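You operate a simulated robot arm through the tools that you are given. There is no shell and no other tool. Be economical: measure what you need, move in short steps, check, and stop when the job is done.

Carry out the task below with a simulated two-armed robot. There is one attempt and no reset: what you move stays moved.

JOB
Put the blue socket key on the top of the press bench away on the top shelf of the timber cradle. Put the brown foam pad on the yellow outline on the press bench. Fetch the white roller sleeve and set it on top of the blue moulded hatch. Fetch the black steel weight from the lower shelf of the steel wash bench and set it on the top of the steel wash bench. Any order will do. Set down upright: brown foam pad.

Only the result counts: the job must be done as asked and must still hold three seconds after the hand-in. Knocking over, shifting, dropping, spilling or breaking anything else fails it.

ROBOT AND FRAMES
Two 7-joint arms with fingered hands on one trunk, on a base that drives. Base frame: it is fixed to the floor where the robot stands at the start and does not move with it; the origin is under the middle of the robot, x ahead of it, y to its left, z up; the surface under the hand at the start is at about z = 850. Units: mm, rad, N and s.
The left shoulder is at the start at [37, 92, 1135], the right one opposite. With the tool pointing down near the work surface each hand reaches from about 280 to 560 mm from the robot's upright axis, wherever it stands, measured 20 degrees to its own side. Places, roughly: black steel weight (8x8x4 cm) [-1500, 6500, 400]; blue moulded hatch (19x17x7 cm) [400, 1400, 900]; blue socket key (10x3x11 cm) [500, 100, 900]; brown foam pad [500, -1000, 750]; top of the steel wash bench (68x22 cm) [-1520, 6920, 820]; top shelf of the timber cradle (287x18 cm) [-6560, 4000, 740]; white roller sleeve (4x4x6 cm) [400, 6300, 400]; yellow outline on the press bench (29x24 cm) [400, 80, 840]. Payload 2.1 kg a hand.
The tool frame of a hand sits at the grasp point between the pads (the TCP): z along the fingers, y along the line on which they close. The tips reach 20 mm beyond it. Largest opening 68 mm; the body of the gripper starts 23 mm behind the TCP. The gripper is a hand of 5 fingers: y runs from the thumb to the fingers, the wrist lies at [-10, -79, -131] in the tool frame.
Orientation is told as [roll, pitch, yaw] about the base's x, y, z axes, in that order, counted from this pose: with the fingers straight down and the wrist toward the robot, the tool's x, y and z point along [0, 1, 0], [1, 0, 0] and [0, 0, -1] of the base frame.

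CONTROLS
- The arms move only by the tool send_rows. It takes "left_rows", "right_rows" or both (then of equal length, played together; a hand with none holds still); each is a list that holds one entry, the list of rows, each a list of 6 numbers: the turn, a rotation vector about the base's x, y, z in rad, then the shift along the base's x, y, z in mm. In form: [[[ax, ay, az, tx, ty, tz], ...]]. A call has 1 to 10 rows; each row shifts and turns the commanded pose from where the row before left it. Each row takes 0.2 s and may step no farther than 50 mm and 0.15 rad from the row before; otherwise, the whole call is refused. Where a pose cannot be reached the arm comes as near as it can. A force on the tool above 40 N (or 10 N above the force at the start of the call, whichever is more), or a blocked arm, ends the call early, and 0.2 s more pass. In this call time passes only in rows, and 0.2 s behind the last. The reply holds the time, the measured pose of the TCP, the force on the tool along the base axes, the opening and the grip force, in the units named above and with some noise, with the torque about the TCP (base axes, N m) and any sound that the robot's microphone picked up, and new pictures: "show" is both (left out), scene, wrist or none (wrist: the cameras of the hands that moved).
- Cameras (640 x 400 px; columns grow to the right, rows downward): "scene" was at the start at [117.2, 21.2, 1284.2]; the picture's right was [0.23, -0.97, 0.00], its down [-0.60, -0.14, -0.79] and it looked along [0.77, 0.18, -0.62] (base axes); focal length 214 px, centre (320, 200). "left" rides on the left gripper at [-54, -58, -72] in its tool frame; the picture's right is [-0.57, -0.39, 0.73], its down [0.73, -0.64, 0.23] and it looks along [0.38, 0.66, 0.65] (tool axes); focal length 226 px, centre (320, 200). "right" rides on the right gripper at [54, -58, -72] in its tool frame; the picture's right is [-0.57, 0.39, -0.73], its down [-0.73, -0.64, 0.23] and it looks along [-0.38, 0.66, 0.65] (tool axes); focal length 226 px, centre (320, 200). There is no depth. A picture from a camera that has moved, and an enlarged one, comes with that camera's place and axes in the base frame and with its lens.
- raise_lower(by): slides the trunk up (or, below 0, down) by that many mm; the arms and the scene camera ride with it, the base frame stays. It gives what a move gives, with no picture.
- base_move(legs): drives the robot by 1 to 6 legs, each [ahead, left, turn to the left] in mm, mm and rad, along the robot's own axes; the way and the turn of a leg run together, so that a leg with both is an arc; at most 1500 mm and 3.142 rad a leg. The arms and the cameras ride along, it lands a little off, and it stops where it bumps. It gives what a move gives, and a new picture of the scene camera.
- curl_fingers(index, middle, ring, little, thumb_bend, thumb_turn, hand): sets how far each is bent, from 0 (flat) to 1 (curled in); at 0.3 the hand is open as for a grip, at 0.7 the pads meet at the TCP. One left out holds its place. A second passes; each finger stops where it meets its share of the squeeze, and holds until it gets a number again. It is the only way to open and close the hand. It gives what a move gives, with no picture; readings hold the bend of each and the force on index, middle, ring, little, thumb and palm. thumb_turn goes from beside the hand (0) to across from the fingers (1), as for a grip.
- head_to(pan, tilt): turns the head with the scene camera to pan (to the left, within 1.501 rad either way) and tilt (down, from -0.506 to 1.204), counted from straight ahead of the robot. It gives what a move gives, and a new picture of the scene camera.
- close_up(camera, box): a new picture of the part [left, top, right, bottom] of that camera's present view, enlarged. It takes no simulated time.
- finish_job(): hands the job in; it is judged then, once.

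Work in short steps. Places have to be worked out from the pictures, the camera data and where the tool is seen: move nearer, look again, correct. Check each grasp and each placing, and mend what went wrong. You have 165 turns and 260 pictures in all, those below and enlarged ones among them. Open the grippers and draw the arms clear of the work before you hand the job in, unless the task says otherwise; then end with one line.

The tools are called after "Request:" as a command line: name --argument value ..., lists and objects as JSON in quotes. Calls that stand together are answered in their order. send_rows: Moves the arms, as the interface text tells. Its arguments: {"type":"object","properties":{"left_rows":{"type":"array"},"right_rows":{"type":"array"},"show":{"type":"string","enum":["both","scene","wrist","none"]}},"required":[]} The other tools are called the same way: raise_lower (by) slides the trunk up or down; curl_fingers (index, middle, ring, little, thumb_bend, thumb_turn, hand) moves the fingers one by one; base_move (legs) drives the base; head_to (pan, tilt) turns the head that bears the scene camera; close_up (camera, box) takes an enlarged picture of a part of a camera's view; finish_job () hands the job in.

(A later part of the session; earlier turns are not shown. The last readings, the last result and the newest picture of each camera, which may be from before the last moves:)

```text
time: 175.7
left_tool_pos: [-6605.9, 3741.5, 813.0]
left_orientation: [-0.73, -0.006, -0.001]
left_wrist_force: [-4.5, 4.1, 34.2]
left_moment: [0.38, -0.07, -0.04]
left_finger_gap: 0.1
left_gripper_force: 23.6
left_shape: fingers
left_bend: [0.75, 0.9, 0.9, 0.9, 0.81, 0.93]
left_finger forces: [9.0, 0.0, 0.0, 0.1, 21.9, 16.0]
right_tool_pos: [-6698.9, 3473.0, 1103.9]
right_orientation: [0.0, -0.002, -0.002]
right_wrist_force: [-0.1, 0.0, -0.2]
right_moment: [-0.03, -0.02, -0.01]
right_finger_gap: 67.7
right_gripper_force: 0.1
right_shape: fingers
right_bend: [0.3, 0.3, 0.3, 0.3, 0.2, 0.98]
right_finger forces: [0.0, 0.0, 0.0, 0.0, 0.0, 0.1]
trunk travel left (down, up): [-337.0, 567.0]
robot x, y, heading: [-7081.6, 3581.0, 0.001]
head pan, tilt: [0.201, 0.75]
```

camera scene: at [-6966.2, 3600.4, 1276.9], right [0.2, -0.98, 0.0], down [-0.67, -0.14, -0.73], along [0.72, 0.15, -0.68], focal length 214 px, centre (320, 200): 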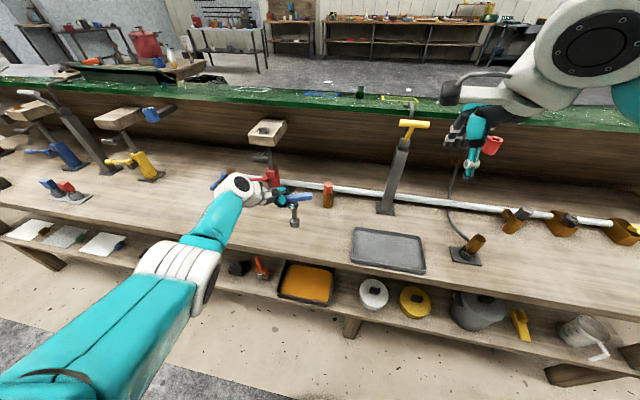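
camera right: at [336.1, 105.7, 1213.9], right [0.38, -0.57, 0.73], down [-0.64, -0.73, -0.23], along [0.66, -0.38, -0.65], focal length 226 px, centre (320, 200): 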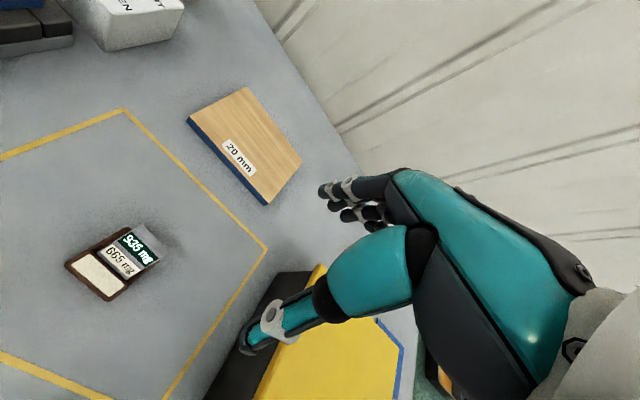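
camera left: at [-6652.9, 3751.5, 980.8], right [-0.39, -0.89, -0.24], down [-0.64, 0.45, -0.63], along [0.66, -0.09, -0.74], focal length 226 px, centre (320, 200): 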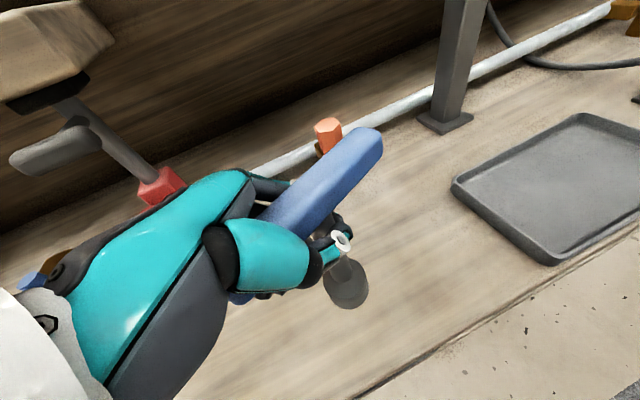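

Firm contact (34 N). I ease up 6 mm, then open gradually.

Request:
raise_lower --by 6

Request:
curl_fingers --hand "left" --index 0.68 --middle 0.7 --ring 0.7 --little 0.7 --thumb_bend 0.7

Request:
close_up --camera "scene" --box '[240, 170, 360, 260]'

```text
time: 176.3
left_tool_pos: [-6603.9, 3742.3, 815.1]
left_orientation: [-0.727, 0.005, -0.001]
left_wrist_force: [-0.2, -0.4, 4.6]
left_moment: [0.01, -0.01, -0.01]
left_finger_gap: 0.0
left_gripper_force: 16.7
left_shape: fingers
left_bend: [0.75, 0.9, 0.9, 0.9, 0.81, 0.94]
left_finger forces: [11.4, 0.0, 0.0, 0.0, 11.7, 10.1]
right_tool_pos: [-6698.9, 3472.9, 1108.4]
right_orientation: [0.001, 0.001, -0.001]
right_wrist_force: [-0.2, 0.1, 0.2]
right_moment: [0.04, -0.01, -0.01]
right_finger_gap: 67.3
right_gripper_force: 0.1
right_shape: fingers
right_bend: [0.3, 0.3, 0.3, 0.3, 0.2, 0.98]
right_finger forces: [0.0, 0.0, 0.1, 0.1, 0.0, 0.1]
trunk travel left (down, up): [-343.0, 561.0]
robot x, y, heading: [-7079.9, 3583.8, -0.003]
head pan, tilt: [0.201, 0.75]
```

```text
time: 177.3
left_tool_pos: [-6603.2, 3741.3, 816.4]
left_orientation: [-0.729, 0.0, -0.001]
left_wrist_force: [0.1, 0.2, -0.9]
left_moment: [0.02, 0.01, -0.04]
left_finger_gap: 5.8
left_gripper_force: 5.1
left_shape: fingers
left_bend: [0.58, 0.72, 0.7, 0.7, 0.7, 0.97]
left_finger forces: [5.1, 4.5, 0.1, 0.1, 0.6, 0.3]
right_tool_pos: [-6696.9, 3471.9, 1108.8]
right_orientation: [0.0, -0.001, 0.001]
right_wrist_force: [0.1, 0.3, 0.4]
right_moment: [0.0, 0.02, -0.02]
right_finger_gap: 67.4
right_gripper_force: 0.0
right_shape: fingers
right_bend: [0.3, 0.3, 0.3, 0.3, 0.2, 0.98]
right_finger forces: [0.1, 0.1, 0.0, 0.1, 0.0, 0.0]
trunk travel left (down, up): [-343.0, 561.0]
robot x, y, heading: [-7081.9, 3584.6, 0.003]
head pan, tilt: [0.201, 0.75]
```

```text
4.44 times, centred on (300, 215) of scene
camera zoom: at [-6962.0, 3600.4, 1244.6], right [0.2, -0.98, 0.0], down [-0.67, -0.14, -0.73], along [0.72, 0.15, -0.68], focal length 953 px, centre (409, 133)
```

zoom: 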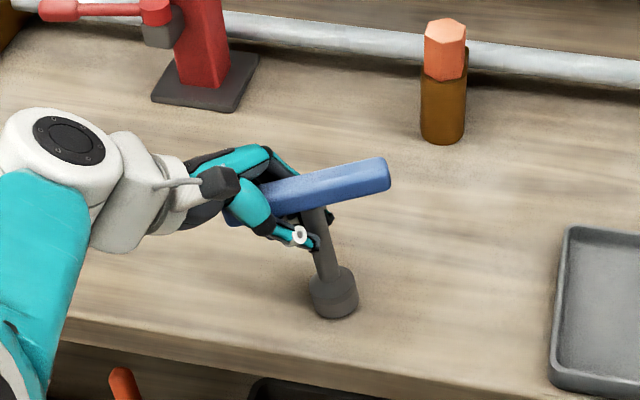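

The key leaned toward −y while loosening, held by index and middle. I roll back to straighten it and seat the foot before releasing.

Request:
send_rows --left_rows '[[[0.12, 0, 0, 0, -4, 2], [0.06, 0, 0, 0, -2, 0]]]' --show "wrist"

Request:
close_up --camera "scene" --box '[240, 170, 360, 260]'

```text
time: 177.9
left_tool_pos: [-6603.9, 3736.1, 818.9]
left_orientation: [-0.549, 0.0, 0.001]
left_wrist_force: [-0.4, -0.9, -0.8]
left_moment: [0.01, 0.01, 0.0]
left_finger_gap: 5.6
left_gripper_force: 4.5
left_shape: fingers
left_bend: [0.58, 0.72, 0.7, 0.7, 0.7, 0.97]
left_finger forces: [4.7, 4.3, 0.1, 0.0, 0.6, 0.1]
right_tool_pos: [-6695.9, 3472.8, 1107.7]
right_orientation: [0.0, -0.001, -0.001]
right_wrist_force: [-0.1, 0.5, 0.4]
right_moment: [0.04, 0.01, -0.04]
right_finger_gap: 67.5
right_gripper_force: 0.0
right_shape: fingers
right_bend: [0.3, 0.3, 0.3, 0.3, 0.2, 0.98]
right_finger forces: [0.0, 0.0, 0.0, 0.1, 0.0, 0.0]
trunk travel left (down, up): [-343.0, 561.0]
robot x, y, heading: [-7079.5, 3582.0, 0.002]
head pan, tilt: [0.201, 0.75]
camera left: at [-6661.6, 3727.1, 909.4], right [-0.39, -0.86, -0.33], down [-0.64, 0.51, -0.58], along [0.66, -0.01, -0.75], focal length 226 px, centre (320, 200)
```

left: 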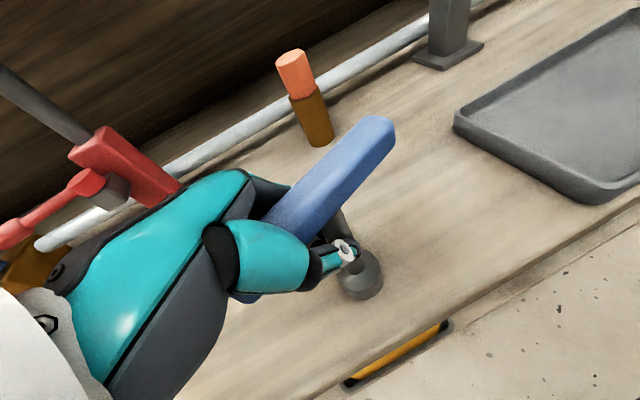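

```text
4.44 times, centred on (300, 215) of scene
camera zoom: at [-6962.1, 3600.4, 1244.6], right [0.2, -0.98, 0.0], down [-0.67, -0.14, -0.73], along [0.72, 0.15, -0.68], focal length 953 px, centre (409, 133)
```

zoom: 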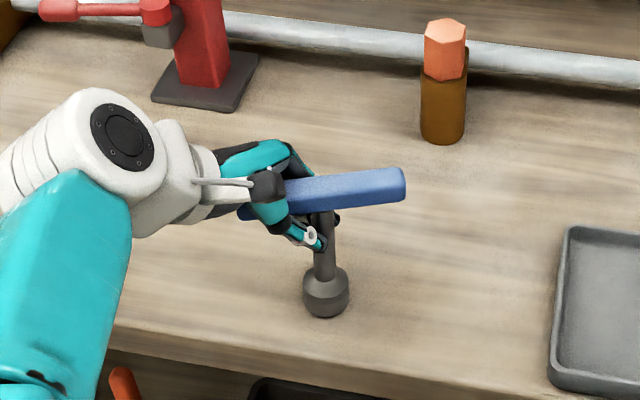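

The stem looks vertical from both cameras. I lower until light contact.

Request:
raise_lower --by -3

Request:
raise_lower --by -2

```text
time: 178.4
left_tool_pos: [-6603.8, 3736.8, 815.6]
left_orientation: [-0.549, -0.001, 0.001]
left_wrist_force: [-1.3, 0.7, 4.6]
left_moment: [0.05, -0.05, 0.01]
left_finger_gap: 5.4
left_gripper_force: 6.1
left_shape: fingers
left_bend: [0.59, 0.72, 0.7, 0.7, 0.7, 0.97]
left_finger forces: [4.3, 5.4, 0.0, 0.0, 2.1, 0.4]
right_tool_pos: [-6697.9, 3472.6, 1106.5]
right_orientation: [-0.001, -0.001, -0.001]
right_wrist_force: [0.3, 0.5, -0.2]
right_moment: [0.02, 0.0, -0.01]
right_finger_gap: 67.2
right_gripper_force: 0.1
right_shape: fingers
right_bend: [0.3, 0.3, 0.3, 0.3, 0.2, 0.98]
right_finger forces: [0.0, 0.0, 0.1, 0.1, 0.0, 0.0]
trunk travel left (down, up): [-340.0, 564.0]
robot x, y, heading: [-7079.7, 3581.7, 0.001]
head pan, tilt: [0.201, 0.75]
```

```text
time: 178.9
left_tool_pos: [-6604.5, 3736.1, 813.9]
left_orientation: [-0.549, -0.001, 0.0]
left_wrist_force: [-2.3, 2.7, 10.1]
left_moment: [0.1, -0.05, 0.05]
left_finger_gap: 5.3
left_gripper_force: 8.2
left_shape: fingers
left_bend: [0.59, 0.72, 0.7, 0.7, 0.7, 0.97]
left_finger forces: [4.0, 4.9, 0.0, 0.0, 4.6, 1.8]
right_tool_pos: [-6698.4, 3472.6, 1105.5]
right_orientation: [-0.001, 0.001, -0.001]
right_wrist_force: [-0.4, 0.0, -0.7]
right_moment: [0.0, 0.0, -0.02]
right_finger_gap: 67.5
right_gripper_force: 0.1
right_shape: fingers
right_bend: [0.3, 0.3, 0.3, 0.3, 0.2, 0.98]
right_finger forces: [0.1, 0.0, 0.0, 0.0, 0.1, 0.0]
trunk travel left (down, up): [-338.0, 566.0]
robot x, y, heading: [-7080.4, 3579.9, 0.002]
head pan, tilt: [0.201, 0.75]
```

Seated. Now I open all fingers in stages.

Request:
curl_fingers --hand "left" --index 0.52 --middle 0.58 --ring 0.55 --little 0.5 --thumb_bend 0.55

Request:
close_up --camera "scene" --box '[240, 170, 360, 260]'

Request:
close_up --camera "left" --box '[200, 100, 440, 320]'

```text
time: 179.9
left_tool_pos: [-6603.6, 3735.6, 813.2]
left_orientation: [-0.548, -0.001, 0.002]
left_wrist_force: [-0.6, 0.3, 0.7]
left_moment: [0.0, 0.0, -0.01]
left_finger_gap: 23.2
left_gripper_force: 0.1
left_shape: fingers
left_bend: [0.52, 0.57, 0.55, 0.5, 0.55, 0.98]
left_finger forces: [0.0, 0.1, 0.0, 0.0, 0.1, 0.1]
right_tool_pos: [-6697.3, 3473.5, 1103.1]
right_orientation: [-0.002, -0.001, 0.0]
right_wrist_force: [-0.4, 0.4, 0.3]
right_moment: [0.01, -0.03, 0.01]
right_finger_gap: 67.4
right_gripper_force: 0.0
right_shape: fingers
right_bend: [0.3, 0.3, 0.3, 0.3, 0.2, 0.98]
right_finger forces: [0.1, 0.0, 0.0, 0.0, 0.0, 0.1]
trunk travel left (down, up): [-338.0, 566.0]
robot x, y, heading: [-7085.2, 3583.2, -0.003]
head pan, tilt: [0.201, 0.75]
```

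```text
4.44 times, centred on (300, 215) of scene
camera zoom: at [-6961.4, 3600.4, 1239.6], right [0.2, -0.98, 0.0], down [-0.67, -0.14, -0.73], along [0.72, 0.15, -0.68], focal length 953 px, centre (409, 133)
```

zoom: 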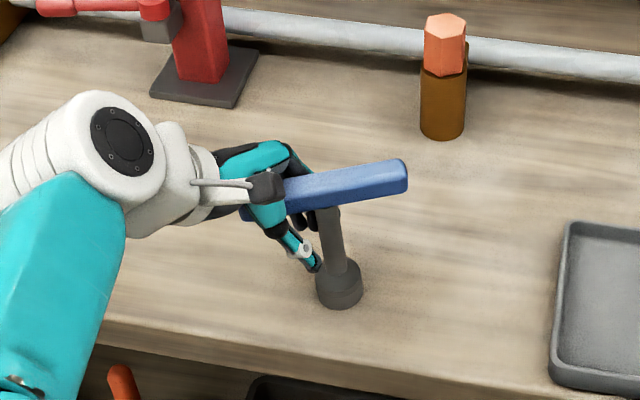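

```text
1.82 times, centred on (320, 210) of left
camera zoom: at [-6661.5, 3727.3, 904.0], right [-0.39, -0.86, -0.33], down [-0.64, 0.51, -0.58], along [0.66, -0.02, -0.75], focal length 411 px, centre (320, 182)
```

zoom: 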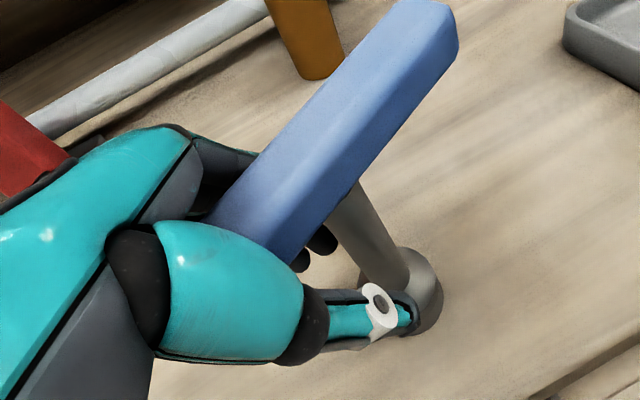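

The key stands on the shelf with only a slight lean. I open fully and check before withdrawing.

Request:
curl_fingers --hand "left" --index 0.3 --middle 0.3 --ring 0.3 --little 0.3 --thumb_bend 0.3

Request:
close_up --camera "scene" --box '[240, 170, 360, 260]'

Request:
close_up --camera "left" --box '[200, 100, 440, 320]'

```text
time: 180.9
left_tool_pos: [-6603.7, 3735.7, 813.7]
left_orientation: [-0.549, -0.001, 0.0]
left_wrist_force: [0.0, -0.6, -0.7]
left_moment: [0.01, -0.01, -0.04]
left_finger_gap: 62.0
left_gripper_force: 0.1
left_shape: fingers
left_bend: [0.3, 0.3, 0.3, 0.3, 0.3, 0.98]
left_finger forces: [0.1, 0.0, 0.0, 0.0, 0.1, 0.1]
right_tool_pos: [-6699.1, 3472.5, 1103.9]
right_orientation: [-0.002, -0.001, -0.003]
right_wrist_force: [0.4, 0.6, -0.1]
right_moment: [0.02, -0.01, -0.03]
right_finger_gap: 67.2
right_gripper_force: 0.0
right_shape: fingers
right_bend: [0.3, 0.3, 0.3, 0.3, 0.2, 0.98]
right_finger forces: [0.0, 0.0, 0.0, 0.0, 0.0, 0.1]
trunk travel left (down, up): [-338.0, 566.0]
robot x, y, heading: [-7080.2, 3582.3, -0.001]
head pan, tilt: [0.201, 0.75]
```

```text
4.44 times, centred on (300, 215) of scene
camera zoom: at [-6961.4, 3600.4, 1239.6], right [0.2, -0.98, 0.0], down [-0.67, -0.14, -0.73], along [0.72, 0.15, -0.68], focal length 953 px, centre (409, 133)
```

zoom: 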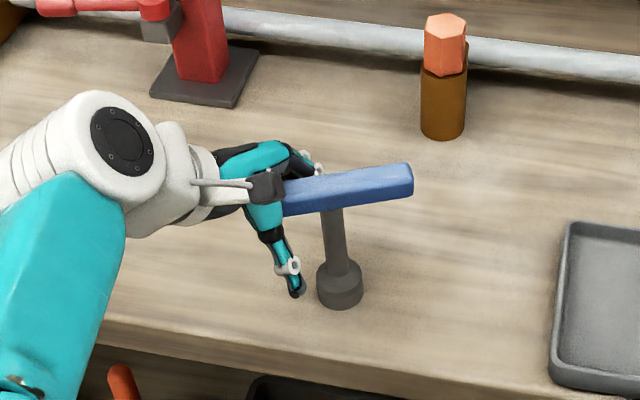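

```text
1.82 times, centred on (320, 210) of left
camera zoom: at [-6661.5, 3727.4, 904.1], right [-0.39, -0.86, -0.33], down [-0.64, 0.51, -0.58], along [0.66, -0.02, -0.75], focal length 411 px, centre (320, 182)
```

zoom: 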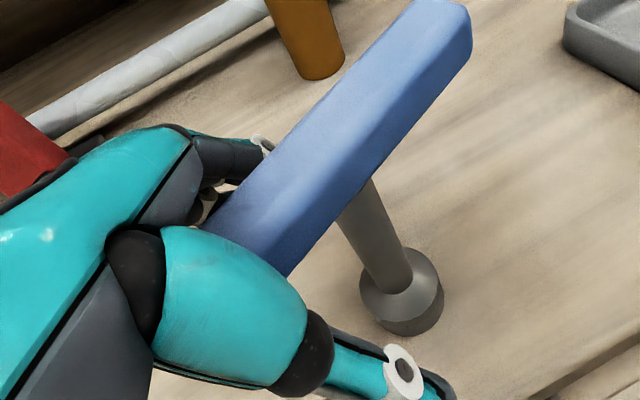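

The key stands free. I withdraw the left hand along its own axis, slowly at first.

Request:
send_rows --left_rows '[[[0, 0, 0, 0, 5, 8], [0, 0, 0, 0, 10, 17], [0, 0, 0, 0, 15, 25], [0, 0, 0, 0, 20, 34]]]' --show "wrist"

Request:
close_up --camera "scene" --box '[240, 150, 360, 260]'

```text
time: 181.9
left_tool_pos: [-6603.5, 3784.4, 898.1]
left_orientation: [-0.552, 0.003, 0.0]
left_wrist_force: [-0.5, -0.2, -0.1]
left_moment: [0.0, 0.03, -0.01]
left_finger_gap: 62.1
left_gripper_force: 0.0
left_shape: fingers
left_bend: [0.3, 0.3, 0.3, 0.3, 0.3, 0.98]
left_finger forces: [0.0, 0.0, 0.0, 0.0, 0.0, 0.1]
right_tool_pos: [-6697.2, 3473.6, 1104.2]
right_orientation: [0.0, 0.001, -0.001]
right_wrist_force: [0.3, 0.1, 0.1]
right_moment: [-0.02, 0.02, 0.04]
right_finger_gap: 67.7
right_gripper_force: 0.0
right_shape: fingers
right_bend: [0.3, 0.3, 0.3, 0.3, 0.2, 0.98]
right_finger forces: [0.0, 0.0, 0.0, 0.0, 0.1, 0.1]
trunk travel left (down, up): [-338.0, 566.0]
robot x, y, heading: [-7082.5, 3581.5, 0.004]
head pan, tilt: [0.201, 0.75]
camera left: at [-6660.7, 3776.5, 988.6], right [-0.39, -0.86, -0.32], down [-0.64, 0.51, -0.58], along [0.66, -0.02, -0.75], focal length 226 px, centre (320, 200)
```

left: 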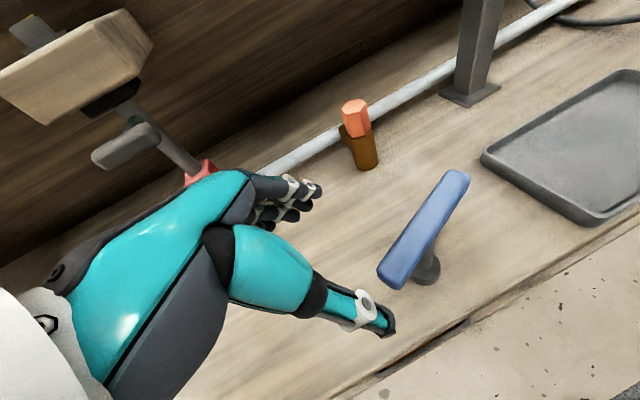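

```text
3.64 times, centred on (300, 205) of scene
camera zoom: at [-6961.4, 3600.4, 1239.6], right [0.2, -0.98, 0.0], down [-0.67, -0.14, -0.73], along [0.72, 0.15, -0.68], focal length 780 px, centre (393, 182)
```

zoom: 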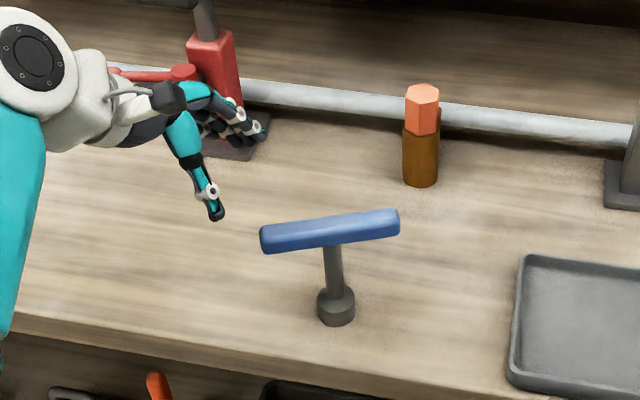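

The key stands on the top shelf. I retract the left arm, back away, and drive along +y to look at the way around the other end.

Request:
send_rows --left_rows '[[[0, 0, 0, -15, 0, 40], [0.1, 0, 0, -20, 0, 42], [0.15, 0, 0, -20, 0, 42], [0.15, 0, 0, -20, 0, 42], [0.15, 0, 0, -20, 0, 42], [0, 0, 0, -20, 0, 42]]]' --show "none"

Request:
base_move --legs '[[-500, 0, 0], [0, 0, 1.57], [1200, 0, 0]]'

Request:
head_to --pan -0.5 --tilt 0.2

```text
time: 183.3
left_tool_pos: [-6717.6, 3787.0, 1147.3]
left_orientation: [0.001, 0.001, 0.001]
left_wrist_force: [-0.1, 0.4, -0.2]
left_moment: [0.01, -0.01, 0.03]
left_finger_gap: 62.4
left_gripper_force: 0.1
left_shape: fingers
left_bend: [0.3, 0.3, 0.3, 0.3, 0.3, 0.98]
left_finger forces: [0.0, 0.1, 0.0, 0.0, 0.0, 0.0]
right_tool_pos: [-6697.4, 3473.4, 1103.6]
right_orientation: [-0.002, 0.0, -0.003]
right_wrist_force: [0.3, -0.3, 0.2]
right_moment: [-0.01, -0.04, -0.02]
right_finger_gap: 67.7
right_gripper_force: 0.0
right_shape: fingers
right_bend: [0.3, 0.3, 0.3, 0.3, 0.2, 0.98]
right_finger forces: [0.0, 0.1, 0.0, 0.0, 0.1, 0.0]
trunk travel left (down, up): [-338.0, 566.0]
robot x, y, heading: [-7083.1, 3584.0, 0.004]
head pan, tilt: [0.201, 0.75]
```

```text
time: 195.7
left_tool_pos: [-7742.5, 5154.9, 1147.4]
left_orientation: [0.001, 0.002, 1.542]
left_wrist_force: [0.6, 0.1, 1.1]
left_moment: [0.03, -0.03, -0.01]
left_finger_gap: 62.4
left_gripper_force: 0.0
left_shape: fingers
left_bend: [0.3, 0.3, 0.3, 0.3, 0.3, 0.98]
left_finger forces: [0.0, 0.0, 0.0, 0.1, 0.0, 0.1]
right_tool_pos: [-7427.2, 5168.7, 1103.6]
right_orientation: [0.0, 0.0, 1.542]
right_wrist_force: [-0.1, -0.9, -0.3]
right_moment: [0.01, 0.0, -0.01]
right_finger_gap: 67.4
right_gripper_force: 0.0
right_shape: fingers
right_bend: [0.3, 0.3, 0.3, 0.3, 0.2, 0.98]
right_finger forces: [0.1, 0.0, 0.1, 0.1, 0.1, 0.0]
trunk travel left (down, up): [-338.0, 566.0]
robot x, y, heading: [-7549.9, 4784.2, 1.543]
head pan, tilt: [0.201, 0.75]
camera scene: at [-7561.0, 4907.1, 1239.6], right [0.98, 0.17, 0.0], down [0.12, -0.67, -0.73], along [-0.13, 0.72, -0.68], focal length 214 px, centre (320, 200)
```

scene: 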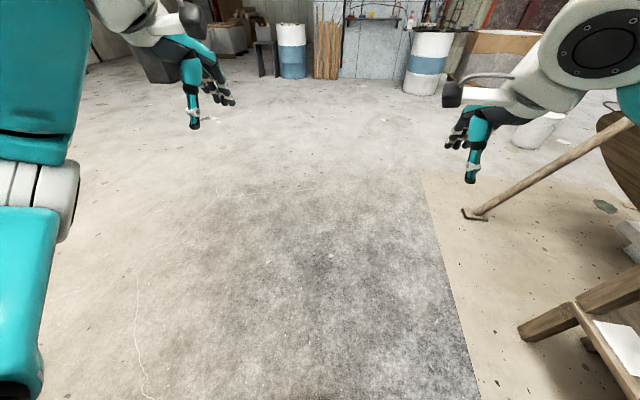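

```text
time: 196.8
left_tool_pos: [-7742.6, 5153.9, 1147.7]
left_orientation: [0.002, 0.0, 1.545]
left_wrist_force: [-0.4, -0.6, -0.1]
left_moment: [0.02, -0.01, 0.0]
left_finger_gap: 62.6
left_gripper_force: 0.0
left_shape: fingers
left_bend: [0.3, 0.3, 0.3, 0.3, 0.3, 0.98]
left_finger forces: [0.0, 0.1, 0.0, 0.1, 0.0, 0.0]
right_tool_pos: [-7428.5, 5167.1, 1103.2]
right_orientation: [0.0, 0.003, 1.543]
right_wrist_force: [0.2, -1.0, -1.6]
right_moment: [0.0, -0.03, -0.03]
right_finger_gap: 67.4
right_gripper_force: 0.0
right_shape: fingers
right_bend: [0.3, 0.3, 0.3, 0.3, 0.2, 0.98]
right_finger forces: [0.0, 0.0, 0.1, 0.0, 0.0, 0.1]
trunk travel left (down, up): [-338.0, 566.0]
robot x, y, heading: [-7551.1, 4784.9, 1.544]
head pan, tilt: [-0.499, 0.201]
camera scene: at [-7499.9, 4906.1, 1289.2], right [0.86, -0.5, 0.0], down [-0.1, -0.17, -0.98], along [0.49, 0.85, -0.2], focal length 214 px, centre (320, 200)
```

scene: 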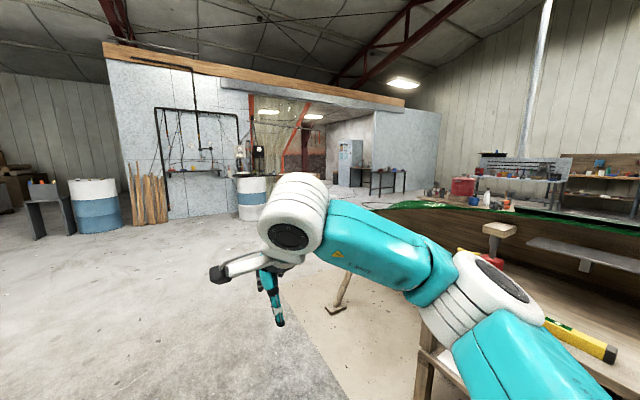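

Straight ahead is open floor up to the drums at y ≈ 9700. I drive to y ≈ 7500 and turn toward +x to look.

Request:
base_move --legs '[[1400, 0, 0], [1300, 0, 0], [0, 0, -1.54]]'

Request:
head_to --pan 0.0 --tilt 0.25

```text
time: 213.4
left_tool_pos: [-7116.3, 7667.6, 1147.0]
left_orientation: [0.002, 0.0, 0.033]
left_wrist_force: [0.0, 0.3, 1.0]
left_moment: [-0.03, 0.02, 0.0]
left_finger_gap: 62.2
left_gripper_force: 0.1
left_shape: fingers
left_bend: [0.3, 0.3, 0.3, 0.3, 0.3, 0.98]
left_finger forces: [0.1, 0.0, 0.0, 0.1, 0.1, 0.0]
right_tool_pos: [-7085.5, 7354.4, 1104.0]
right_orientation: [0.0, -0.002, 0.033]
right_wrist_force: [-0.5, 0.4, 0.2]
right_moment: [0.01, -0.01, -0.03]
right_finger_gap: 67.6
right_gripper_force: 0.1
right_shape: fingers
right_bend: [0.3, 0.3, 0.3, 0.3, 0.2, 0.98]
right_finger forces: [0.0, 0.0, 0.1, 0.1, 0.1, 0.0]
trunk travel left (down, up): [-338.0, 566.0]
robot x, y, heading: [-7473.8, 7456.8, 0.029]
head pan, tilt: [-0.499, 0.201]
camera scene: at [-7351.3, 7411.5, 1289.3], right [-0.45, -0.89, 0.0], down [-0.18, 0.09, -0.98], along [0.88, -0.44, -0.2], focal length 214 px, centre (320, 200)
```

scene: 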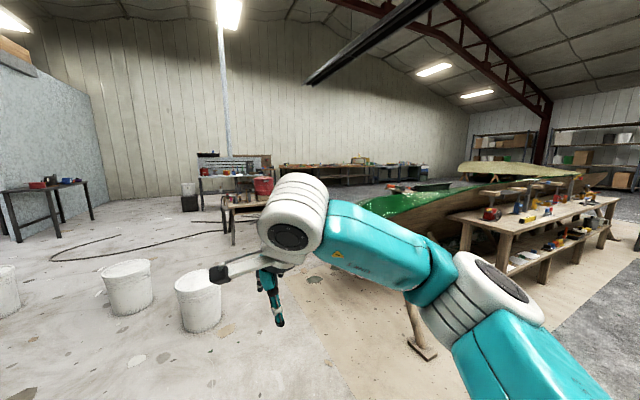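

```text
time: 214.4
left_tool_pos: [-7116.7, 7667.5, 1148.6]
left_orientation: [0.002, -0.001, 0.033]
left_wrist_force: [0.4, 0.4, -0.3]
left_moment: [-0.01, 0.02, 0.01]
left_finger_gap: 62.2
left_gripper_force: 0.0
left_shape: fingers
left_bend: [0.3, 0.3, 0.3, 0.3, 0.3, 0.98]
left_finger forces: [0.0, 0.0, 0.0, 0.0, 0.1, 0.1]
right_tool_pos: [-7085.9, 7354.2, 1103.7]
right_orientation: [-0.001, -0.001, 0.034]
right_wrist_force: [0.0, -1.0, -0.4]
right_moment: [-0.02, -0.02, -0.02]
right_finger_gap: 67.2
right_gripper_force: 0.1
right_shape: fingers
right_bend: [0.3, 0.3, 0.3, 0.3, 0.2, 0.98]
right_finger forces: [0.0, 0.0, 0.0, 0.1, 0.1, 0.0]
trunk travel left (down, up): [-338.0, 566.0]
robot x, y, heading: [-7474.5, 7453.6, 0.037]
head pan, tilt: [0.0, 0.25]
camera scene: at [-7341.2, 7456.4, 1284.7], right [0.03, -1.0, 0.0], down [-0.25, -0.01, -0.97], along [0.97, 0.03, -0.25], focal length 214 px, centre (320, 200)
```

scene: 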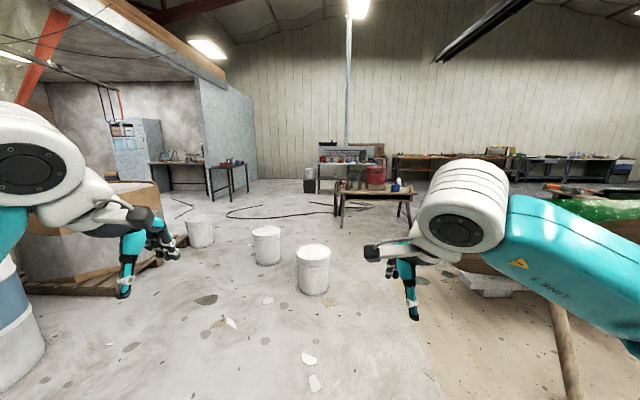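

I map the obstacles: buckets at about [-5680, 7570] and [-5230, 8120], trestle at x ≈ -4100, y 6100–7250. I enlarge the wash bench area.

Request:
close_up --camera "scene" --box '[280, 120, 440, 240]'

```text
3.33 times, centred on (360, 180) of scene
camera zoom: at [-7341.2, 7456.4, 1284.7], right [0.03, -1.0, 0.0], down [-0.25, -0.01, -0.97], along [0.97, 0.03, -0.25], focal length 715 px, centre (187, 267)
```

zoom: 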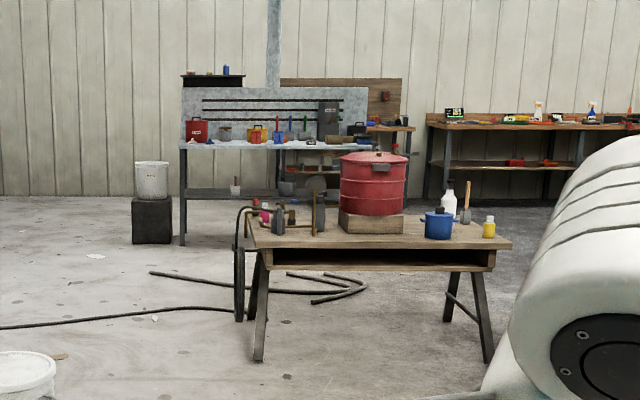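

The bench faces −x (front at x ≈ -1630). I'll go round between boat end and buckets (y ≈ 6900), then south between boat and black bag (x ≈ -5000), avoiding floor hoses.

Request:
base_move --legs '[[0, -555, -0.037], [1400, 0, 0], [1070, 0, 0], [0, 0, -1.571]]'

Request:
head_to --pan 0.2 --tilt 0.5

```text
time: 232.9
left_tool_pos: [-4847.5, 6505.4, 1149.1]
left_orientation: [0.002, -0.001, -1.579]
left_wrist_force: [-1.1, 0.8, -0.2]
left_moment: [-0.03, -0.01, -0.03]
left_finger_gap: 62.5
left_gripper_force: 0.1
left_shape: fingers
left_bend: [0.3, 0.3, 0.3, 0.3, 0.3, 0.98]
left_finger forces: [0.1, 0.0, 0.0, 0.0, 0.0, 0.0]
right_tool_pos: [-5161.5, 6488.3, 1104.6]
right_orientation: [0.0, -0.002, -1.581]
right_wrist_force: [0.2, 0.2, 0.5]
right_moment: [-0.01, -0.01, 0.0]
right_finger_gap: 67.6
right_gripper_force: 0.1
right_shape: fingers
right_bend: [0.3, 0.3, 0.3, 0.3, 0.2, 0.98]
right_finger forces: [0.0, 0.0, 0.0, 0.0, 0.0, 0.1]
trunk travel left (down, up): [-338.0, 566.0]
robot x, y, heading: [-5051.0, 6872.7, -1.583]
head pan, tilt: [0.0, 0.25]
camera scene: at [-5048.9, 6740.9, 1284.7], right [-1.0, 0.01, 0.0], down [0.0, 0.25, -0.97], along [-0.01, -0.97, -0.25], focal length 214 px, centre (320, 200)
```

scene: 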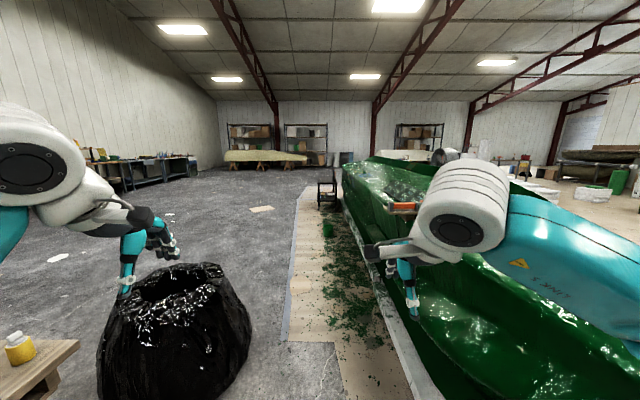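

```text
time: 233.6
left_tool_pos: [-4847.3, 6506.3, 1146.5]
left_orientation: [0.002, 0.001, -1.582]
left_wrist_force: [0.6, -0.1, -0.8]
left_moment: [0.01, 0.0, 0.02]
left_finger_gap: 62.7
left_gripper_force: 0.1
left_shape: fingers
left_bend: [0.3, 0.3, 0.3, 0.3, 0.3, 0.98]
left_finger forces: [0.1, 0.1, 0.0, 0.0, 0.0, 0.0]
right_tool_pos: [-5160.9, 6489.1, 1103.0]
right_orientation: [0.0, -0.001, -1.582]
right_wrist_force: [-1.0, -0.9, 0.9]
right_moment: [-0.02, 0.0, -0.02]
right_finger_gap: 67.4
right_gripper_force: 0.1
right_shape: fingers
right_bend: [0.3, 0.3, 0.3, 0.3, 0.2, 0.98]
right_finger forces: [0.0, 0.1, 0.0, 0.0, 0.0, 0.0]
trunk travel left (down, up): [-338.0, 566.0]
robot x, y, heading: [-5051.1, 6869.7, -1.58]
head pan, tilt: [0.201, 0.499]
camera scene: at [-5030.8, 6744.9, 1261.6], right [-0.98, -0.19, 0.0], down [-0.09, 0.47, -0.88], along [0.17, -0.86, -0.48], focal length 214 px, centre (320, 200)
```

scene: 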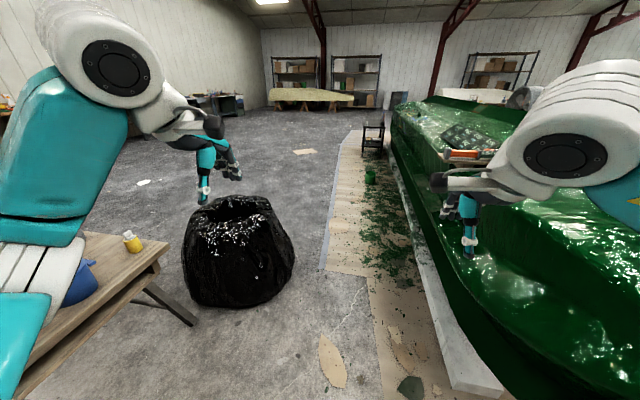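

The gap between bag (x ≥ -4590) and boat (x ≤ -5414) is wide enough at x ≈ -5000. I go through and then east along y ≈ 4350.

Request:
base_move --legs '[[1490, 50, 0.01], [1050, 0, 0], [0, 0, 1.571], [1400, 0, 0], [1300, 0, 0], [0, 0, 1.1]]'

Request:
head_to --pan 0.0 --tilt 0.25

```text
time: 265.4
left_tool_pos: [-2313.7, 4512.3, 1146.3]
left_orientation: [0.002, 0.0, 1.005]
left_wrist_force: [-0.8, -0.2, 0.7]
left_moment: [-0.03, -0.01, -0.01]
left_finger_gap: 62.3
left_gripper_force: 0.1
left_shape: fingers
left_bend: [0.3, 0.3, 0.3, 0.3, 0.3, 0.98]
left_finger forces: [0.0, 0.1, 0.1, 0.1, 0.0, 0.0]
right_tool_pos: [-2038.2, 4361.2, 1103.5]
right_orientation: [0.0, 0.001, 1.005]
right_wrist_force: [-0.2, 0.2, -0.2]
right_moment: [-0.02, 0.01, -0.01]
right_finger_gap: 67.7
right_gripper_force: 0.1
right_shape: fingers
right_bend: [0.3, 0.3, 0.3, 0.3, 0.2, 0.98]
right_finger forces: [0.1, 0.0, 0.1, 0.0, 0.1, 0.0]
trunk travel left (down, up): [-338.0, 566.0]
robot x, y, heading: [-2337.7, 4094.4, 1.007]
head pan, tilt: [0.201, 0.499]
camera scene: at [-2282.3, 4214.8, 1261.6], right [0.93, -0.36, 0.0], down [-0.17, -0.45, -0.88], along [0.31, 0.82, -0.48], focal length 214 px, centre (320, 200)
```

scene: 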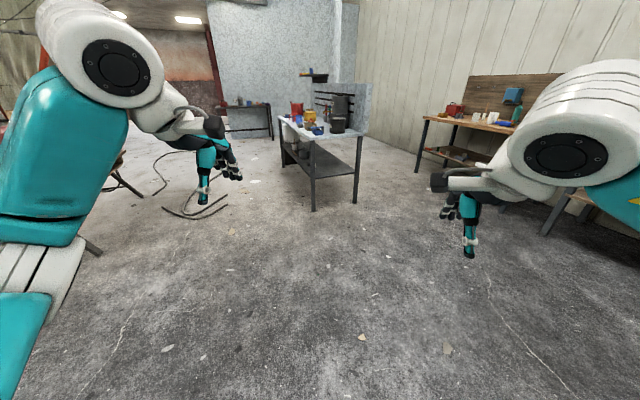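

```text
time: 266.1
left_tool_pos: [-2314.1, 4512.4, 1147.1]
left_orientation: [0.002, 0.001, 1.006]
left_wrist_force: [-0.5, -1.2, 0.9]
left_moment: [-0.02, 0.02, 0.0]
left_finger_gap: 62.0
left_gripper_force: 0.0
left_shape: fingers
left_bend: [0.3, 0.3, 0.3, 0.3, 0.3, 0.98]
left_finger forces: [0.0, 0.0, 0.0, 0.0, 0.0, 0.0]
right_tool_pos: [-2036.2, 4362.5, 1103.6]
right_orientation: [0.001, 0.0, 1.005]
right_wrist_force: [0.4, -0.1, 0.3]
right_moment: [-0.03, 0.0, 0.04]
right_finger_gap: 67.6
right_gripper_force: 0.0
right_shape: fingers
right_bend: [0.3, 0.3, 0.3, 0.3, 0.2, 0.98]
right_finger forces: [0.1, 0.0, 0.0, 0.0, 0.1, 0.0]
trunk travel left (down, up): [-338.0, 566.0]
robot x, y, heading: [-2336.9, 4095.8, 1.003]
head pan, tilt: [0.0, 0.25]
camera scene: at [-2264.8, 4208.7, 1284.6], right [0.84, -0.54, 0.0], down [-0.13, -0.21, -0.97], along [0.52, 0.82, -0.25], focal length 214 px, centre (320, 200)
```

scene: 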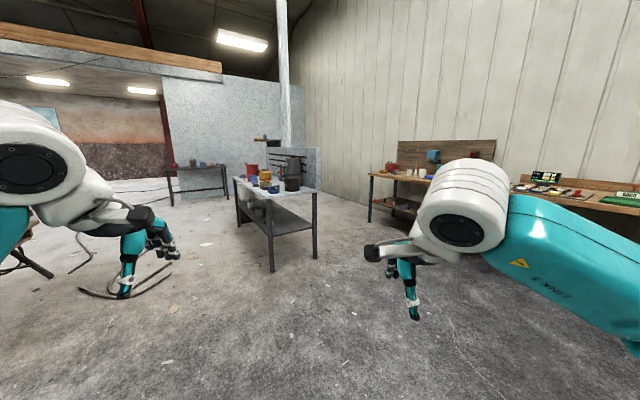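

The bench's south-west leg is at [-1608, 6184]. I drive to about [-2200, 6350] facing it and look at the lower shelf.

Request:
base_move --legs '[[0, 0, 0.567], [1200, -70, 0], [1060, -70, 0], [0, 0, -1.571]]'

Request:
head_to --pan 0.2 --tilt 0.7

```text
time: 282.9
left_tool_pos: [-1832.8, 6589.3, 1147.3]
left_orientation: [0.0, -0.001, -0.003]
left_wrist_force: [0.6, 0.0, -0.1]
left_moment: [0.02, 0.05, 0.01]
left_finger_gap: 62.2
left_gripper_force: 0.1
left_shape: fingers
left_bend: [0.3, 0.3, 0.3, 0.3, 0.3, 0.98]
left_finger forces: [0.1, 0.2, 0.1, 0.0, 0.0, 0.0]
right_tool_pos: [-1811.3, 6277.3, 1104.1]
right_orientation: [-0.001, 0.0, -0.005]
right_wrist_force: [-0.2, 0.4, 0.5]
right_moment: [-0.01, 0.02, -0.01]
right_finger_gap: 67.5
right_gripper_force: 0.0
right_shape: fingers
right_bend: [0.3, 0.3, 0.3, 0.3, 0.2, 0.98]
right_finger forces: [0.0, 0.1, 0.1, 0.1, 0.0, 0.0]
trunk travel left (down, up): [-338.0, 566.0]
robot x, y, heading: [-2195.9, 6384.1, -0.004]
head pan, tilt: [0.0, 0.25]
camera scene: at [-2064.1, 6388.1, 1284.7], right [0.0, -1.0, 0.0], down [-0.25, 0.0, -0.97], along [0.97, 0.0, -0.25], focal length 214 px, centre (320, 200)
```

scene: 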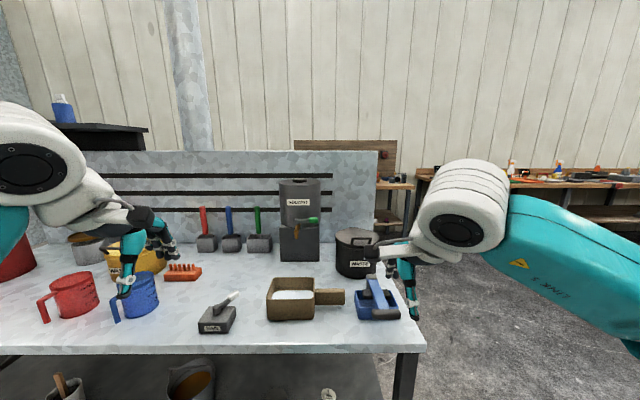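

```text
time: 283.8
left_tool_pos: [-1831.8, 6590.3, 1147.9]
left_orientation: [0.003, 0.002, -0.003]
left_wrist_force: [-0.3, 0.1, 0.2]
left_moment: [0.01, 0.01, 0.0]
left_finger_gap: 62.4
left_gripper_force: 0.1
left_shape: fingers
left_bend: [0.3, 0.3, 0.3, 0.3, 0.3, 0.98]
left_finger forces: [0.1, 0.0, 0.0, 0.1, 0.1, 0.1]
right_tool_pos: [-1812.5, 6276.5, 1104.6]
right_orientation: [0.001, 0.001, -0.004]
right_wrist_force: [0.3, -0.2, 0.5]
right_moment: [0.0, 0.03, 0.0]
right_finger_gap: 67.4
right_gripper_force: 0.0
right_shape: fingers
right_bend: [0.3, 0.3, 0.3, 0.3, 0.2, 0.98]
right_finger forces: [0.1, 0.0, 0.0, 0.1, 0.0, 0.1]
trunk travel left (down, up): [-338.0, 566.0]
robot x, y, heading: [-2194.0, 6387.1, -0.002]
head pan, tilt: [0.201, 0.7]
camera scene: at [-2074.2, 6405.1, 1243.9], right [0.19, -0.98, 0.0], down [-0.63, -0.13, -0.77], along [0.75, 0.15, -0.64], focal length 214 px, centre (320, 200)
```

scene: 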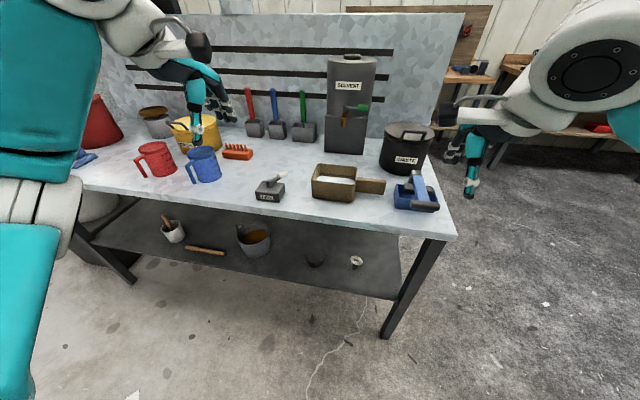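

Request:
close_up --camera "scene" --box '[120, 180, 440, 310]'

Request:
close_up --camera "scene" --box '[280, 230, 400, 290]'

```text
2.00 times, centred on (280, 245) of scene
camera zoom: at [-2074.2, 6405.1, 1243.9], right [0.19, -0.98, 0.0], down [-0.63, -0.13, -0.77], along [0.75, 0.15, -0.64], focal length 429 px, centre (400, 110)
```

zoom: 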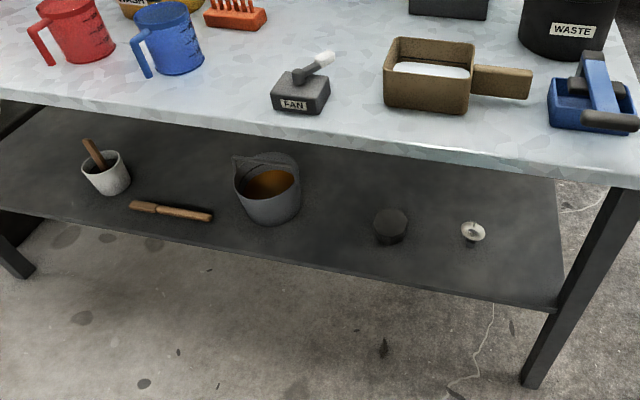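

```text
5.33 times, centred on (340, 260) of scene
camera zoom: at [-2074.2, 6405.1, 1243.9], right [0.19, -0.98, 0.0], down [-0.63, -0.13, -0.77], along [0.75, 0.15, -0.64], focal length 1144 px, centre (213, -120)
```

zoom: 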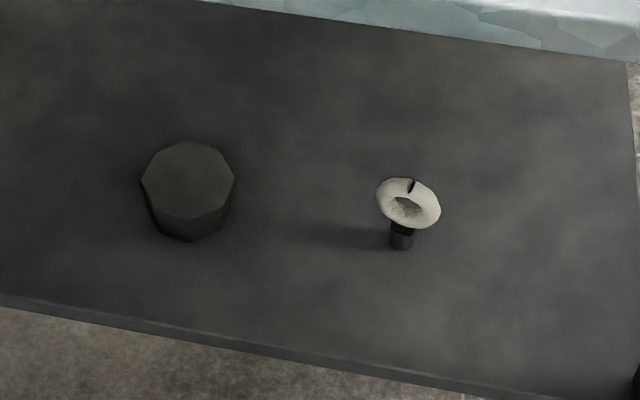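

The weight is an octagonal puck ~80 mm wide, 40 high at about [-1524, 6534]; the nominal opening is only 68 mm. I test how far the left hand opens with fingers flat, and pull the right arm back.

Request:
curl_fingers --hand "left" --index 0.0 --middle 0.0 --ring 0.0 --little 0.0 --thumb_bend 0.0

Request:
close_up --camera "left" --box '[200, 120, 460, 360]'

Request:
send_rows --right_rows '[[[0, 0, 0, -40, 0, 0], [0, 0, 0, -40, 0, 0], [0, 0, 0, -30, 0, 0]]]' --show "scene"

```text
time: 284.8
left_tool_pos: [-1831.9, 6590.4, 1147.8]
left_orientation: [0.002, 0.0, -0.004]
left_wrist_force: [-0.5, -1.0, -0.2]
left_moment: [0.01, 0.01, 0.03]
left_finger_gap: 100.6
left_gripper_force: 0.0
left_shape: fingers
left_bend: [0.0, 0.0, 0.0, 0.0, 0.01, 0.98]
left_finger forces: [0.1, 0.0, 0.0, 0.0, 0.1, 0.0]
right_tool_pos: [-1813.4, 6276.1, 1104.5]
right_orientation: [-0.001, 0.0, -0.005]
right_wrist_force: [-0.2, 0.4, -0.4]
right_moment: [-0.02, 0.03, -0.01]
right_finger_gap: 67.6
right_gripper_force: 0.0
right_shape: fingers
right_bend: [0.3, 0.3, 0.3, 0.3, 0.2, 0.98]
right_finger forces: [0.0, 0.0, 0.0, 0.0, 0.1, 0.0]
trunk travel left (down, up): [-338.0, 566.0]
robot x, y, heading: [-2195.6, 6392.7, -0.006]
head pan, tilt: [0.201, 0.7]
```

```text
1.67 times, centred on (330, 240) of left
camera zoom: at [-1890.0, 6535.9, 1220.2], right [-0.39, -0.56, -0.73], down [-0.64, 0.74, -0.23], along [0.66, 0.38, -0.65], focal length 377 px, centre (303, 133)
```

zoom: 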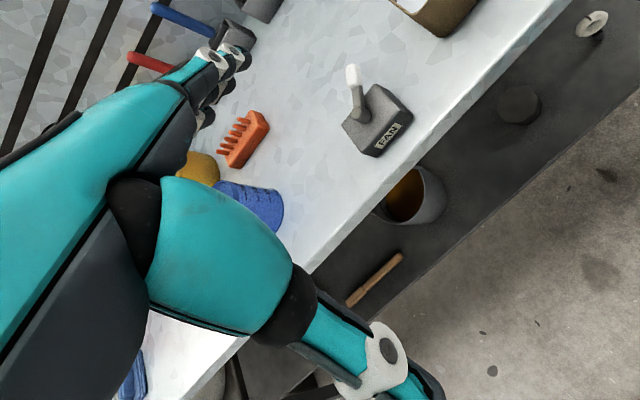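

```text
time: 285.6
left_tool_pos: [-1831.6, 6589.8, 1147.6]
left_orientation: [0.002, 0.001, -0.003]
left_wrist_force: [-0.4, -0.1, 0.3]
left_moment: [-0.02, -0.02, 0.0]
left_finger_gap: 100.6
left_gripper_force: 0.2
left_shape: fingers
left_bend: [0.0, 0.0, 0.0, 0.0, 0.0, 0.98]
left_finger forces: [0.0, 0.0, 0.0, 0.1, 0.1, 0.0]
right_tool_pos: [-1923.3, 6276.2, 1105.3]
right_orientation: [-0.001, -0.001, -0.005]
right_wrist_force: [0.1, -1.0, -0.5]
right_moment: [0.02, -0.03, 0.02]
right_finger_gap: 67.7
right_gripper_force: 0.1
right_shape: fingers
right_bend: [0.3, 0.3, 0.3, 0.3, 0.2, 0.98]
right_finger forces: [0.0, 0.0, 0.1, 0.0, 0.0, 0.1]
trunk travel left (down, up): [-338.0, 566.0]
robot x, y, heading: [-2193.2, 6389.8, -0.004]
head pan, tilt: [0.201, 0.7]
camera scene: at [-2074.3, 6405.1, 1243.9], right [0.2, -0.98, 0.0], down [-0.63, -0.13, -0.76], along [0.75, 0.15, -0.64], focal length 214 px, centre (320, 200)
```

scene: 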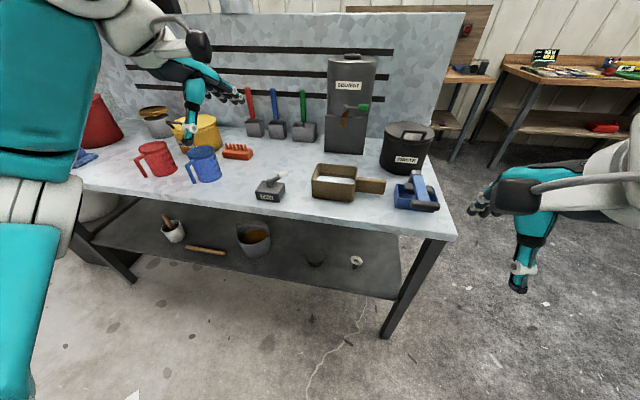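

Flat fingers open to 100 mm, enough for the puck. I lower the trunk fully, then the left arm below bench-top level in front of the bench.

Request:
raise_lower --by -335

Request:
send_rows --left_rows '[[[0, 0, 0, 0, -8, -45], [0, 0, 0, 0, -8, -45], [0, 0, 0, 0, -8, -45], [0, 0, 0, 0, -8, -45], [0, 0, 0, 0, -8, -45], [0, 0, 0, 0, -8, -45]]]'

```text
time: 288.8
left_tool_pos: [-1832.2, 6589.6, 812.6]
left_orientation: [0.002, 0.002, -0.002]
left_wrist_force: [0.0, 0.1, -0.2]
left_moment: [0.02, 0.01, 0.01]
left_finger_gap: 100.5
left_gripper_force: 0.1
left_shape: fingers
left_bend: [0.0, 0.0, 0.0, 0.0, 0.0, 0.98]
left_finger forces: [0.1, 0.0, 0.0, 0.0, 0.1, 0.0]
right_tool_pos: [-1920.2, 6276.9, 768.6]
right_orientation: [0.001, 0.012, -0.006]
right_wrist_force: [-0.3, 0.9, -1.1]
right_moment: [0.01, 0.0, 0.01]
right_finger_gap: 67.6
right_gripper_force: 0.0
right_shape: fingers
right_bend: [0.3, 0.3, 0.3, 0.3, 0.2, 0.98]
right_finger forces: [0.0, 0.0, 0.1, 0.0, 0.0, 0.0]
trunk travel left (down, up): [-3.0, 901.0]
robot x, y, heading: [-2194.8, 6387.5, -0.007]
head pan, tilt: [0.201, 0.7]
```

```text
time: 290.2
left_tool_pos: [-1831.6, 6542.6, 541.9]
left_orientation: [0.001, 0.0, -0.006]
left_wrist_force: [-0.5, -0.8, 0.5]
left_moment: [0.02, -0.02, 0.03]
left_finger_gap: 100.5
left_gripper_force: 0.0
left_shape: fingers
left_bend: [0.0, 0.0, 0.0, 0.0, 0.0, 0.98]
left_finger forces: [0.1, 0.0, 0.0, 0.0, 0.1, 0.0]
right_tool_pos: [-1919.3, 6276.3, 768.4]
right_orientation: [0.001, 0.011, -0.005]
right_wrist_force: [0.3, -0.6, 0.1]
right_moment: [-0.01, 0.0, -0.01]
right_finger_gap: 67.4
right_gripper_force: 0.0
right_shape: fingers
right_bend: [0.3, 0.3, 0.3, 0.3, 0.2, 0.98]
right_finger forces: [0.0, 0.0, 0.0, 0.0, 0.1, 0.0]
trunk travel left (down, up): [-3.0, 901.0]
robot x, y, heading: [-2195.4, 6387.6, -0.002]
head pan, tilt: [0.201, 0.7]
camera scene: at [-1998.7, 6404.8, 901.8], right [0.2, -0.98, 0.0], down [-0.63, -0.13, -0.76], along [0.75, 0.15, -0.64], focal length 214 px, centre (320, 200)
camera left: at [-1889.8, 6487.5, 613.8], right [-0.39, -0.56, -0.73], down [-0.64, 0.74, -0.23], along [0.67, 0.37, -0.65], focal length 226 px, centre (320, 200)
```

scene: 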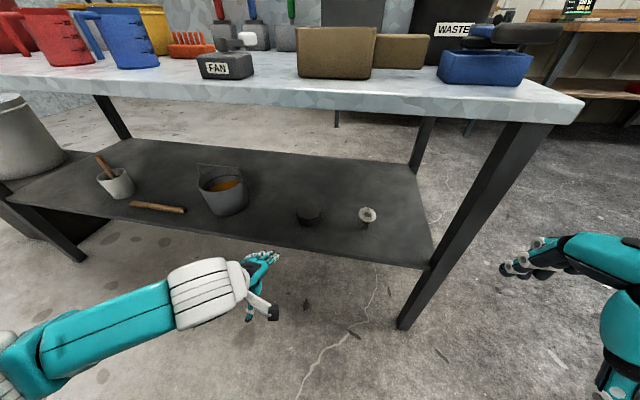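
left: 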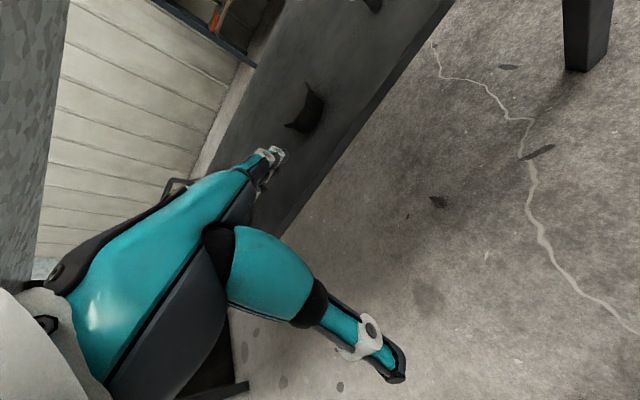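

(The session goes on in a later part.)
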